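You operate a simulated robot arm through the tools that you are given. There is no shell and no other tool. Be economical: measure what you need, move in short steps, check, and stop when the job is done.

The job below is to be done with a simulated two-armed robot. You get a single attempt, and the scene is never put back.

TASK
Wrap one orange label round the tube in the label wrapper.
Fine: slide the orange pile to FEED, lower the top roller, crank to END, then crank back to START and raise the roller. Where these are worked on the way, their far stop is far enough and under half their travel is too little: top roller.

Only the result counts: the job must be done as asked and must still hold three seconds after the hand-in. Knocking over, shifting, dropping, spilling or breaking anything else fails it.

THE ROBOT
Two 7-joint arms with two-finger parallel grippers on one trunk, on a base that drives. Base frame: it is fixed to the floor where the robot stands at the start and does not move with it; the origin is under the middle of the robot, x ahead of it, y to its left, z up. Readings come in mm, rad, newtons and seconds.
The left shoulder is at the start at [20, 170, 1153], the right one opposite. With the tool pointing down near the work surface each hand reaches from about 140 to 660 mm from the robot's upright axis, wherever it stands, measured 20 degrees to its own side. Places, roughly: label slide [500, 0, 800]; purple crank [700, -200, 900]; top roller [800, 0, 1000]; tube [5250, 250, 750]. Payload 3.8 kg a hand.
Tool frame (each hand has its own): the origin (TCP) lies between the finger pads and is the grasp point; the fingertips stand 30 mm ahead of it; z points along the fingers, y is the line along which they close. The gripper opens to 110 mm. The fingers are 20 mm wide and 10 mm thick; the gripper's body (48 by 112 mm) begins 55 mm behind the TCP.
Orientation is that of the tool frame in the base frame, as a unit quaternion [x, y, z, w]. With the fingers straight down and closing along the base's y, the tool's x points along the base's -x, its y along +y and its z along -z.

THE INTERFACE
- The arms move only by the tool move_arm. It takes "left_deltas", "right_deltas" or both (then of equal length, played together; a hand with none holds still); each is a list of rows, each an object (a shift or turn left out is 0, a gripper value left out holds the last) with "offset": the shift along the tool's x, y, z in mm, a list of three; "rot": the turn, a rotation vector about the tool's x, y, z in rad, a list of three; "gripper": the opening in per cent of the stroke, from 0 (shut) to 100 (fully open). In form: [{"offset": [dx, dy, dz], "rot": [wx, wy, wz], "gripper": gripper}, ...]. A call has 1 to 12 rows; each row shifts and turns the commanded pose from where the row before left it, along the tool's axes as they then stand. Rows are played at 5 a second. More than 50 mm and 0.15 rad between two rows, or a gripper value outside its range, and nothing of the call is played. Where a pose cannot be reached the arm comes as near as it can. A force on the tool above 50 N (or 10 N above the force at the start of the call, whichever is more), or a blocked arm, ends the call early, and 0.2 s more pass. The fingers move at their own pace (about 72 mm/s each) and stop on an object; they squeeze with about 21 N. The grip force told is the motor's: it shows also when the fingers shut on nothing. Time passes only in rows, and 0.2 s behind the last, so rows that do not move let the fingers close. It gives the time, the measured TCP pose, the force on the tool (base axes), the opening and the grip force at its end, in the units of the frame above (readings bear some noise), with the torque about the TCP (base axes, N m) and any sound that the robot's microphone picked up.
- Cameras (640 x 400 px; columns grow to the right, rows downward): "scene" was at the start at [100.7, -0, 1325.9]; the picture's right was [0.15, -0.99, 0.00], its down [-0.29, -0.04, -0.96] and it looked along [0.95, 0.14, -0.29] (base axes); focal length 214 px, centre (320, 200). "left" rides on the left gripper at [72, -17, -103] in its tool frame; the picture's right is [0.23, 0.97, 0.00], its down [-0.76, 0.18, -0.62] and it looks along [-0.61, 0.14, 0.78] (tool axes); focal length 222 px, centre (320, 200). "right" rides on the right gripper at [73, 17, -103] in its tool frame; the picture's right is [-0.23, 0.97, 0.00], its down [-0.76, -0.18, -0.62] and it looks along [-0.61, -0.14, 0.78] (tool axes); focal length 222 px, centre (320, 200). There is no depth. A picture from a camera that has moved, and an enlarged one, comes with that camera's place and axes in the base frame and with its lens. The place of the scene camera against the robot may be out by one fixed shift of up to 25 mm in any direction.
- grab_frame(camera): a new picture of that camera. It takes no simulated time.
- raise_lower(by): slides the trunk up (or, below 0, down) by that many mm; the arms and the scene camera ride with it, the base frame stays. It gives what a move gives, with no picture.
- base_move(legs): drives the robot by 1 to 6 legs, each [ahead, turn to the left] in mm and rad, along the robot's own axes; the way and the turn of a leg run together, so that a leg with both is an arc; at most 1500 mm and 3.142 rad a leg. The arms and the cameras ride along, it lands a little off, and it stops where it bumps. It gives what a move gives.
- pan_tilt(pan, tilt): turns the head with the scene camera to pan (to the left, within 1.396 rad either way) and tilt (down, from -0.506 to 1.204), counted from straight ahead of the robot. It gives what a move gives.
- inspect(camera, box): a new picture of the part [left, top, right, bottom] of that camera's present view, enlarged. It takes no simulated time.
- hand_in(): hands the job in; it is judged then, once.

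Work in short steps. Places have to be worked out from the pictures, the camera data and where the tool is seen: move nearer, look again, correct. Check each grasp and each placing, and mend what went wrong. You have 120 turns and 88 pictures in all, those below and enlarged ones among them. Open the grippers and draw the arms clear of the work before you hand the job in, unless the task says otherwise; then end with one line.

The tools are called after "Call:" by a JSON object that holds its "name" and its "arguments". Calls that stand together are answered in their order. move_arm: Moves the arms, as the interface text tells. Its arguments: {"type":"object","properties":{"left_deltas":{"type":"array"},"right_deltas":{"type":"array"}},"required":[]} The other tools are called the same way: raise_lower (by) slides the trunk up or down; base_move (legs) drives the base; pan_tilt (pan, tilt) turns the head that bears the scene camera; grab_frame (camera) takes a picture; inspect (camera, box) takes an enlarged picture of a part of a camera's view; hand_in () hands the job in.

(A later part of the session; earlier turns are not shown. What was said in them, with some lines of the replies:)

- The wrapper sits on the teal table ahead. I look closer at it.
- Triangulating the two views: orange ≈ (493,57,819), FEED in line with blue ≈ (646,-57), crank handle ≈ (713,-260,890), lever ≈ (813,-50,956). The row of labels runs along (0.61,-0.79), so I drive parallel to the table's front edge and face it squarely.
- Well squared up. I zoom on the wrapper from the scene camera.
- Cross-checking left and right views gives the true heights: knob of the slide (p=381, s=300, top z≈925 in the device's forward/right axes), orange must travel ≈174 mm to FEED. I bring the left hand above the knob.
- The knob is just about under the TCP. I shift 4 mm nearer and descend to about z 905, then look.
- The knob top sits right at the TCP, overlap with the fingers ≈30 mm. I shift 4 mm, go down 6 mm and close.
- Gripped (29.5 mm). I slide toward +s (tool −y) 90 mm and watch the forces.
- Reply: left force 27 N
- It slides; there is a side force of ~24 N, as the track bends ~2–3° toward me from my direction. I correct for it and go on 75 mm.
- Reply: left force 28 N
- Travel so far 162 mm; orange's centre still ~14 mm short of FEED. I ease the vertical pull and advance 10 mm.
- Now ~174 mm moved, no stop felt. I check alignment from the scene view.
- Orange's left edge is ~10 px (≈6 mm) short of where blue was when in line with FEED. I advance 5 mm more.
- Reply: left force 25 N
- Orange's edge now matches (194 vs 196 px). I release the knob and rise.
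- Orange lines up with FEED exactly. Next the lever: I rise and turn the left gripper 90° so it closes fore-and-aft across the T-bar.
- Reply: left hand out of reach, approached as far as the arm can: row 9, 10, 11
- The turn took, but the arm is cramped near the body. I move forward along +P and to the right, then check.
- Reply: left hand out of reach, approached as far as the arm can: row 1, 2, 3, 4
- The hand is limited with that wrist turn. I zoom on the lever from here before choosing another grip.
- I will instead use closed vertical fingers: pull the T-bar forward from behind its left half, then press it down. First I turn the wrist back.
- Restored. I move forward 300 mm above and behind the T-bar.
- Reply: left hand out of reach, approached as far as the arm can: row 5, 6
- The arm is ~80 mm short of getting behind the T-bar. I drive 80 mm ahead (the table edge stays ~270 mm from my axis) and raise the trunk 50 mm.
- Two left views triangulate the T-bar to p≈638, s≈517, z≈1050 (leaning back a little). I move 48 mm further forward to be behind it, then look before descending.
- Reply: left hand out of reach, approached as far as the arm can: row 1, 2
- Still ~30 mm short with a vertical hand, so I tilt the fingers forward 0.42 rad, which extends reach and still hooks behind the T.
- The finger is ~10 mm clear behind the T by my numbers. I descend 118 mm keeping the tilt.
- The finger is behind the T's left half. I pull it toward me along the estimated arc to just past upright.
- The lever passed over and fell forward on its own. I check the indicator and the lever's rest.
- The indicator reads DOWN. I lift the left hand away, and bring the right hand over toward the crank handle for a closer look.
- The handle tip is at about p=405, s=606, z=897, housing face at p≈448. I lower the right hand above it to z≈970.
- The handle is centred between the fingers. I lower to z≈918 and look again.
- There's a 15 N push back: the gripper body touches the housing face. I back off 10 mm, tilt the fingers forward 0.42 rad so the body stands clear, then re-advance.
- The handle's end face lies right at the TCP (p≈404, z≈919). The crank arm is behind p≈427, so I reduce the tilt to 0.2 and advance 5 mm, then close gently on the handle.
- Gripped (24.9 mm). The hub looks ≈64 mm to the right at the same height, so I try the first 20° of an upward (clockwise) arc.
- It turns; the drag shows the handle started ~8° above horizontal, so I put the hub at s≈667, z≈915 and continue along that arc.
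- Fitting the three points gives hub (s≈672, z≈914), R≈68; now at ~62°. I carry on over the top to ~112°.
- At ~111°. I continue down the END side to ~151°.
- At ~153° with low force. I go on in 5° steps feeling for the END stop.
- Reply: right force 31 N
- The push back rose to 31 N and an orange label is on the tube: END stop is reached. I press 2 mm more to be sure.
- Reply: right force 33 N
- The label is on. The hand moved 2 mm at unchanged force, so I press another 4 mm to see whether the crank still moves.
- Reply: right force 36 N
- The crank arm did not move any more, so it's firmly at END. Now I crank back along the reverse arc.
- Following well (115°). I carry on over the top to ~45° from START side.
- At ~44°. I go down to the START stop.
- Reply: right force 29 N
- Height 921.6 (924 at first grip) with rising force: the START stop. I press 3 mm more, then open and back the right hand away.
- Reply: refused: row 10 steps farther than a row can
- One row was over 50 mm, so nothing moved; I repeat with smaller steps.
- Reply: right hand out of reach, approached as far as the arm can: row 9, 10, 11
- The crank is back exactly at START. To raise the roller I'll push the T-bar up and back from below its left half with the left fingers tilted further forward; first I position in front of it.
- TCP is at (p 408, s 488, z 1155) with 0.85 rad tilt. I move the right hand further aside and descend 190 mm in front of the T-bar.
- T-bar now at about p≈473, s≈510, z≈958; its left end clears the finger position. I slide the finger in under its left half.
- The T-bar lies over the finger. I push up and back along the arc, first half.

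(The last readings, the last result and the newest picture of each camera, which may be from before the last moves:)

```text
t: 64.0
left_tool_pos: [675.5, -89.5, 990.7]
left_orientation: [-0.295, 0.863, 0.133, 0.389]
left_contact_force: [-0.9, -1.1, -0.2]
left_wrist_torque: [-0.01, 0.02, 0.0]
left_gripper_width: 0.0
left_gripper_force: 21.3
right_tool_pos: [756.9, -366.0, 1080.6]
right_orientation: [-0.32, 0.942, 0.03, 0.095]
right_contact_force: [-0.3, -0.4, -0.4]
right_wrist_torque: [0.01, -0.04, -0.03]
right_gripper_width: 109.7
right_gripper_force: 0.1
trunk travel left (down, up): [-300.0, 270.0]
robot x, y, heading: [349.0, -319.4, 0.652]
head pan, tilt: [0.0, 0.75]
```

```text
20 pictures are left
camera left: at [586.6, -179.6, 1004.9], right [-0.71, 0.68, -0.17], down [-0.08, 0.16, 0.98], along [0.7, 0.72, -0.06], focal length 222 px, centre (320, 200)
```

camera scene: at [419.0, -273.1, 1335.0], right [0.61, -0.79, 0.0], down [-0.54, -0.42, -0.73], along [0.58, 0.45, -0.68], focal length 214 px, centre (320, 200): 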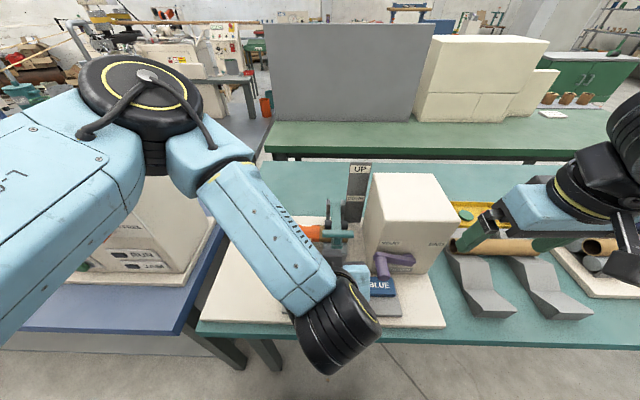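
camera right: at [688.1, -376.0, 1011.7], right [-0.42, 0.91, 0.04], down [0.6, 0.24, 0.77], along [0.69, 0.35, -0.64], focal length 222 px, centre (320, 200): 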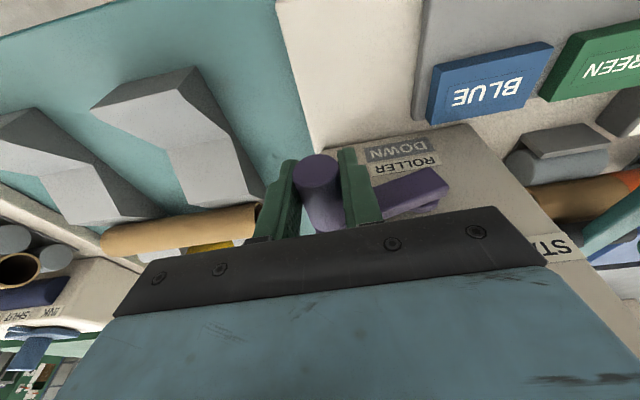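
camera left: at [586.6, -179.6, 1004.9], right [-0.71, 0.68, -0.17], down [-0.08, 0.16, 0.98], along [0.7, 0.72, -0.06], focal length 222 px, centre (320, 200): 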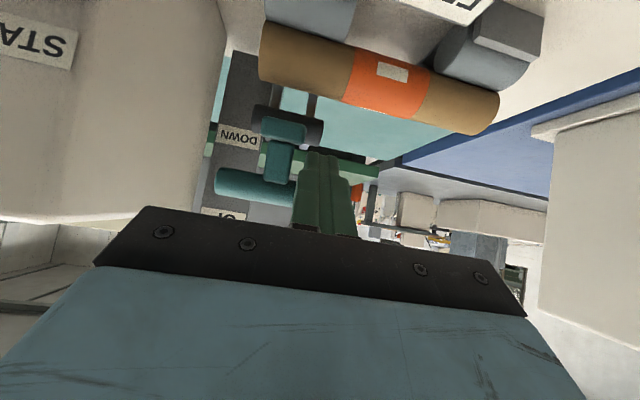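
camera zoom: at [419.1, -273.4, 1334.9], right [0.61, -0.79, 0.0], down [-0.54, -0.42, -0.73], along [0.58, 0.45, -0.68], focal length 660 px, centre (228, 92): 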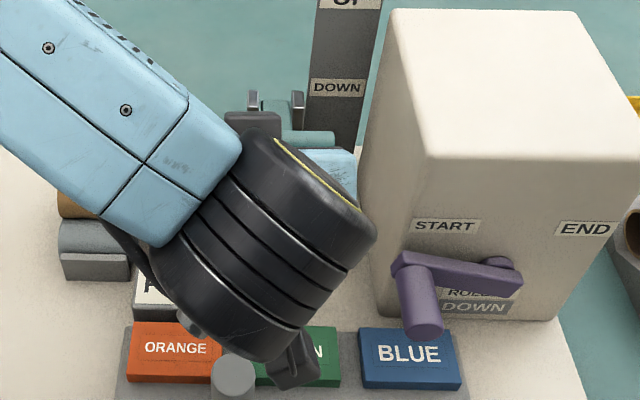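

The lever is being lifted (roller is off the tube). I continue over the top.

Call:
{"name": "move_arm", "arguments": {"left_deltas": [{"offset": [-25.3, 0, 3.8]}, {"offset": [-25.3, 0, 3.8]}, {"offset": [-23, 0, 12.5]}, {"offset": [-23, 0, 12.5]}, {"offset": [-18.7, 0, 18.2]}, {}]}}

Call:
{"name": "inspect", "arguments": {"camera": "scene", "box": [260, 120, 440, 270]}}

Call:
{"name": "grab_frame", "arguments": {"camera": "left"}}

```text
t: 65.5
left_tool_pos: [764.9, -18.9, 1044.3]
left_orientation: [-0.294, 0.862, 0.133, 0.39]
left_contact_force: [-0.5, 0.9, -0.6]
left_wrist_torque: [0.01, 0.01, 0.02]
left_gripper_width: 0.0
left_gripper_force: 21.1
right_tool_pos: [757.2, -366.3, 1081.8]
right_orientation: [-0.321, 0.942, 0.031, 0.095]
right_contact_force: [-0.1, -0.4, 0.0]
right_wrist_torque: [-0.02, -0.02, -0.02]
right_gripper_width: 110.1
right_gripper_force: 0.2
trunk travel left (down, up): [-300.0, 270.0]
robot x, y, heading: [347.4, -323.4, 0.656]
head pan, tilt: [0.0, 0.75]
```

```text
2.67 times, centred on (350, 195) of scene
camera zoom: at [419.0, -273.6, 1335.0], right [0.61, -0.79, 0.0], down [-0.54, -0.42, -0.73], along [0.58, 0.45, -0.68], focal length 572 px, centre (240, 213)
```

zoom: 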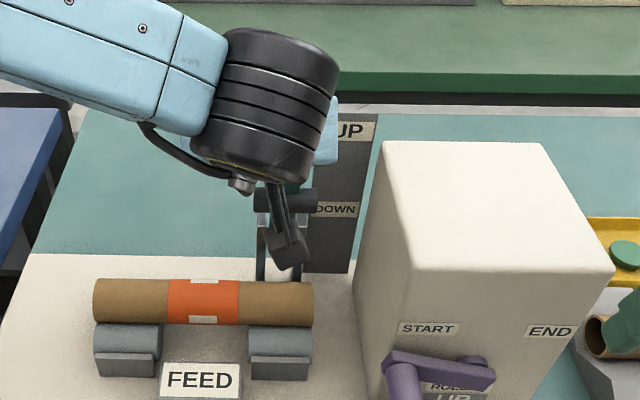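

```text
18 pictures are left
camera left: at [676.1, -109.8, 1058.3], right [-0.71, 0.68, -0.17], down [-0.08, 0.16, 0.98], along [0.7, 0.72, -0.06], focal length 222 px, centre (320, 200)
```

left: 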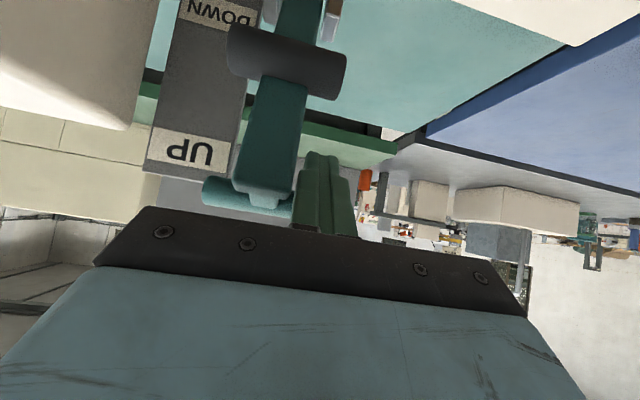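

The lever is up. I push ~15 mm more to be sure it rests on its back stop, watching the force.

Call:
{"name": "move_arm", "arguments": {"left_deltas": [{"offset": [-5, 0, 6]}, {"offset": [-5, 0, 6]}, {}]}}

Call:
{"name": "inspect", "arguments": {"camera": "scene", "box": [340, 220, 460, 290]}}

```text
t: 66.2
left_tool_pos: [776.9, -10.3, 1043.5]
left_orientation: [-0.293, 0.863, 0.133, 0.39]
left_contact_force: [0.7, -0.1, 0.4]
left_wrist_torque: [0.02, 0.0, 0.0]
left_gripper_width: 0.0
left_gripper_force: 20.9
right_tool_pos: [757.1, -365.7, 1081.8]
right_orientation: [-0.321, 0.942, 0.031, 0.096]
right_contact_force: [0.5, 0.0, 0.7]
right_wrist_torque: [0.01, 0.0, -0.01]
right_gripper_width: 110.0
right_gripper_force: 0.2
trunk travel left (down, up): [-300.0, 270.0]
robot x, y, heading: [350.7, -321.8, 0.657]
head pan, tilt: [0.0, 0.75]
```

```text
5.33 times, centred on (400, 255) of scene
camera zoom: at [419.1, -273.4, 1334.9], right [0.61, -0.79, 0.0], down [-0.54, -0.42, -0.73], along [0.58, 0.45, -0.68], focal length 1144 px, centre (-107, -93)
```

zoom: 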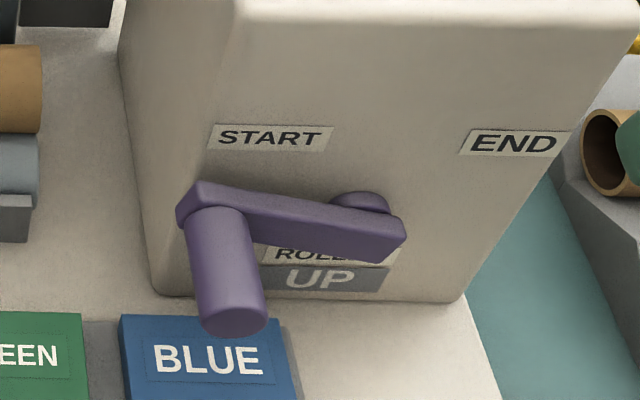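

Indicator reads UP and there's no contact. I withdraw the left hand backward along its fingers, then to the left, opening it; the right hand rises clear too.

Call:
{"name": "move_arm", "arguments": {"left_deltas": [{"offset": [0, 0, -40]}, {"offset": [0, 0, -40]}, {"offset": [0, 10, -40]}, {"offset": [-10, 40, -20]}, {"offset": [-20, 40, 0], "gripper": 50}, {"offset": [-20, 40, 0]}, {}], "right_deltas": [{"offset": [0, 0, -40]}, {"offset": [0, -20, -40]}, {"offset": [0, -20, -20]}, {}, {}, {}, {}]}}

Call:
{"name": "grab_frame", "arguments": {"camera": "scene"}}

Call:
{"name": "inspect", "arguments": {"camera": "scene", "box": [200, 140, 480, 320]}}

```text
t: 67.8
left_tool_pos: [639.7, 48.4, 1172.1]
left_orientation: [-0.293, 0.863, 0.132, 0.389]
left_contact_force: [-0.2, 0.2, 0.0]
left_wrist_torque: [0.01, 0.0, 0.02]
left_gripper_width: 55.0
left_gripper_force: 0.0
right_tool_pos: [765.4, -411.4, 1179.9]
right_orientation: [-0.32, 0.942, 0.031, 0.095]
right_contact_force: [-0.1, 0.1, -0.7]
right_wrist_torque: [0.02, -0.01, 0.02]
right_gripper_width: 109.7
right_gripper_force: 0.0
trunk travel left (down, up): [-300.0, 270.0]
robot x, y, heading: [350.8, -322.0, 0.654]
head pan, tilt: [0.0, 0.75]
```

```text
16 pictures are left
camera scene: at [419.8, -274.2, 1334.9], right [0.61, -0.79, 0.0], down [-0.54, -0.42, -0.73], along [0.58, 0.45, -0.68], focal length 214 px, centre (320, 200)
```

scene: 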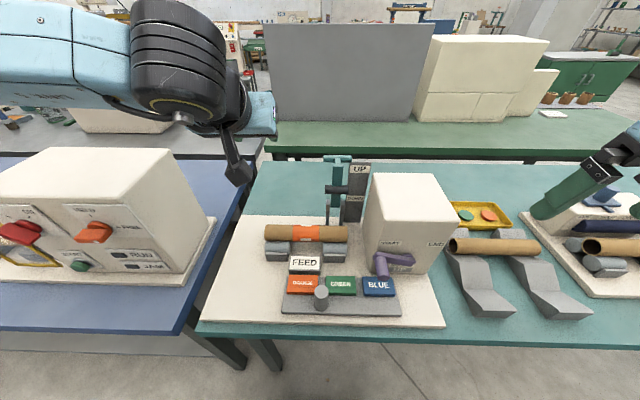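

```text
2.22 times, centred on (340, 230) of scene
camera zoom: at [419.8, -274.2, 1334.9], right [0.61, -0.79, 0.0], down [-0.54, -0.42, -0.73], along [0.58, 0.45, -0.68], focal length 477 px, centre (276, 133)
```

zoom: 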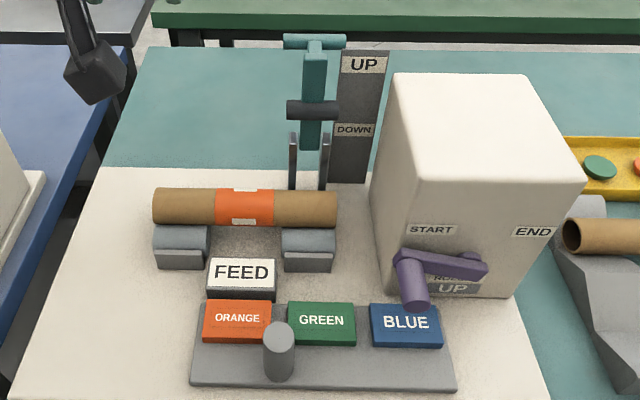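

The orange label is wrapped, the roller is up, the crank is at START, and both hands are open and clear. I hand in.

Call:
{"name": "hand_in", "arguments": {}}

```text
The job is handed in.
```

I wrapped one orange label round the tube and handed the job in. The last picture showed the crank at START, the roller indicator reading UP, and both hands open and clear of the work.
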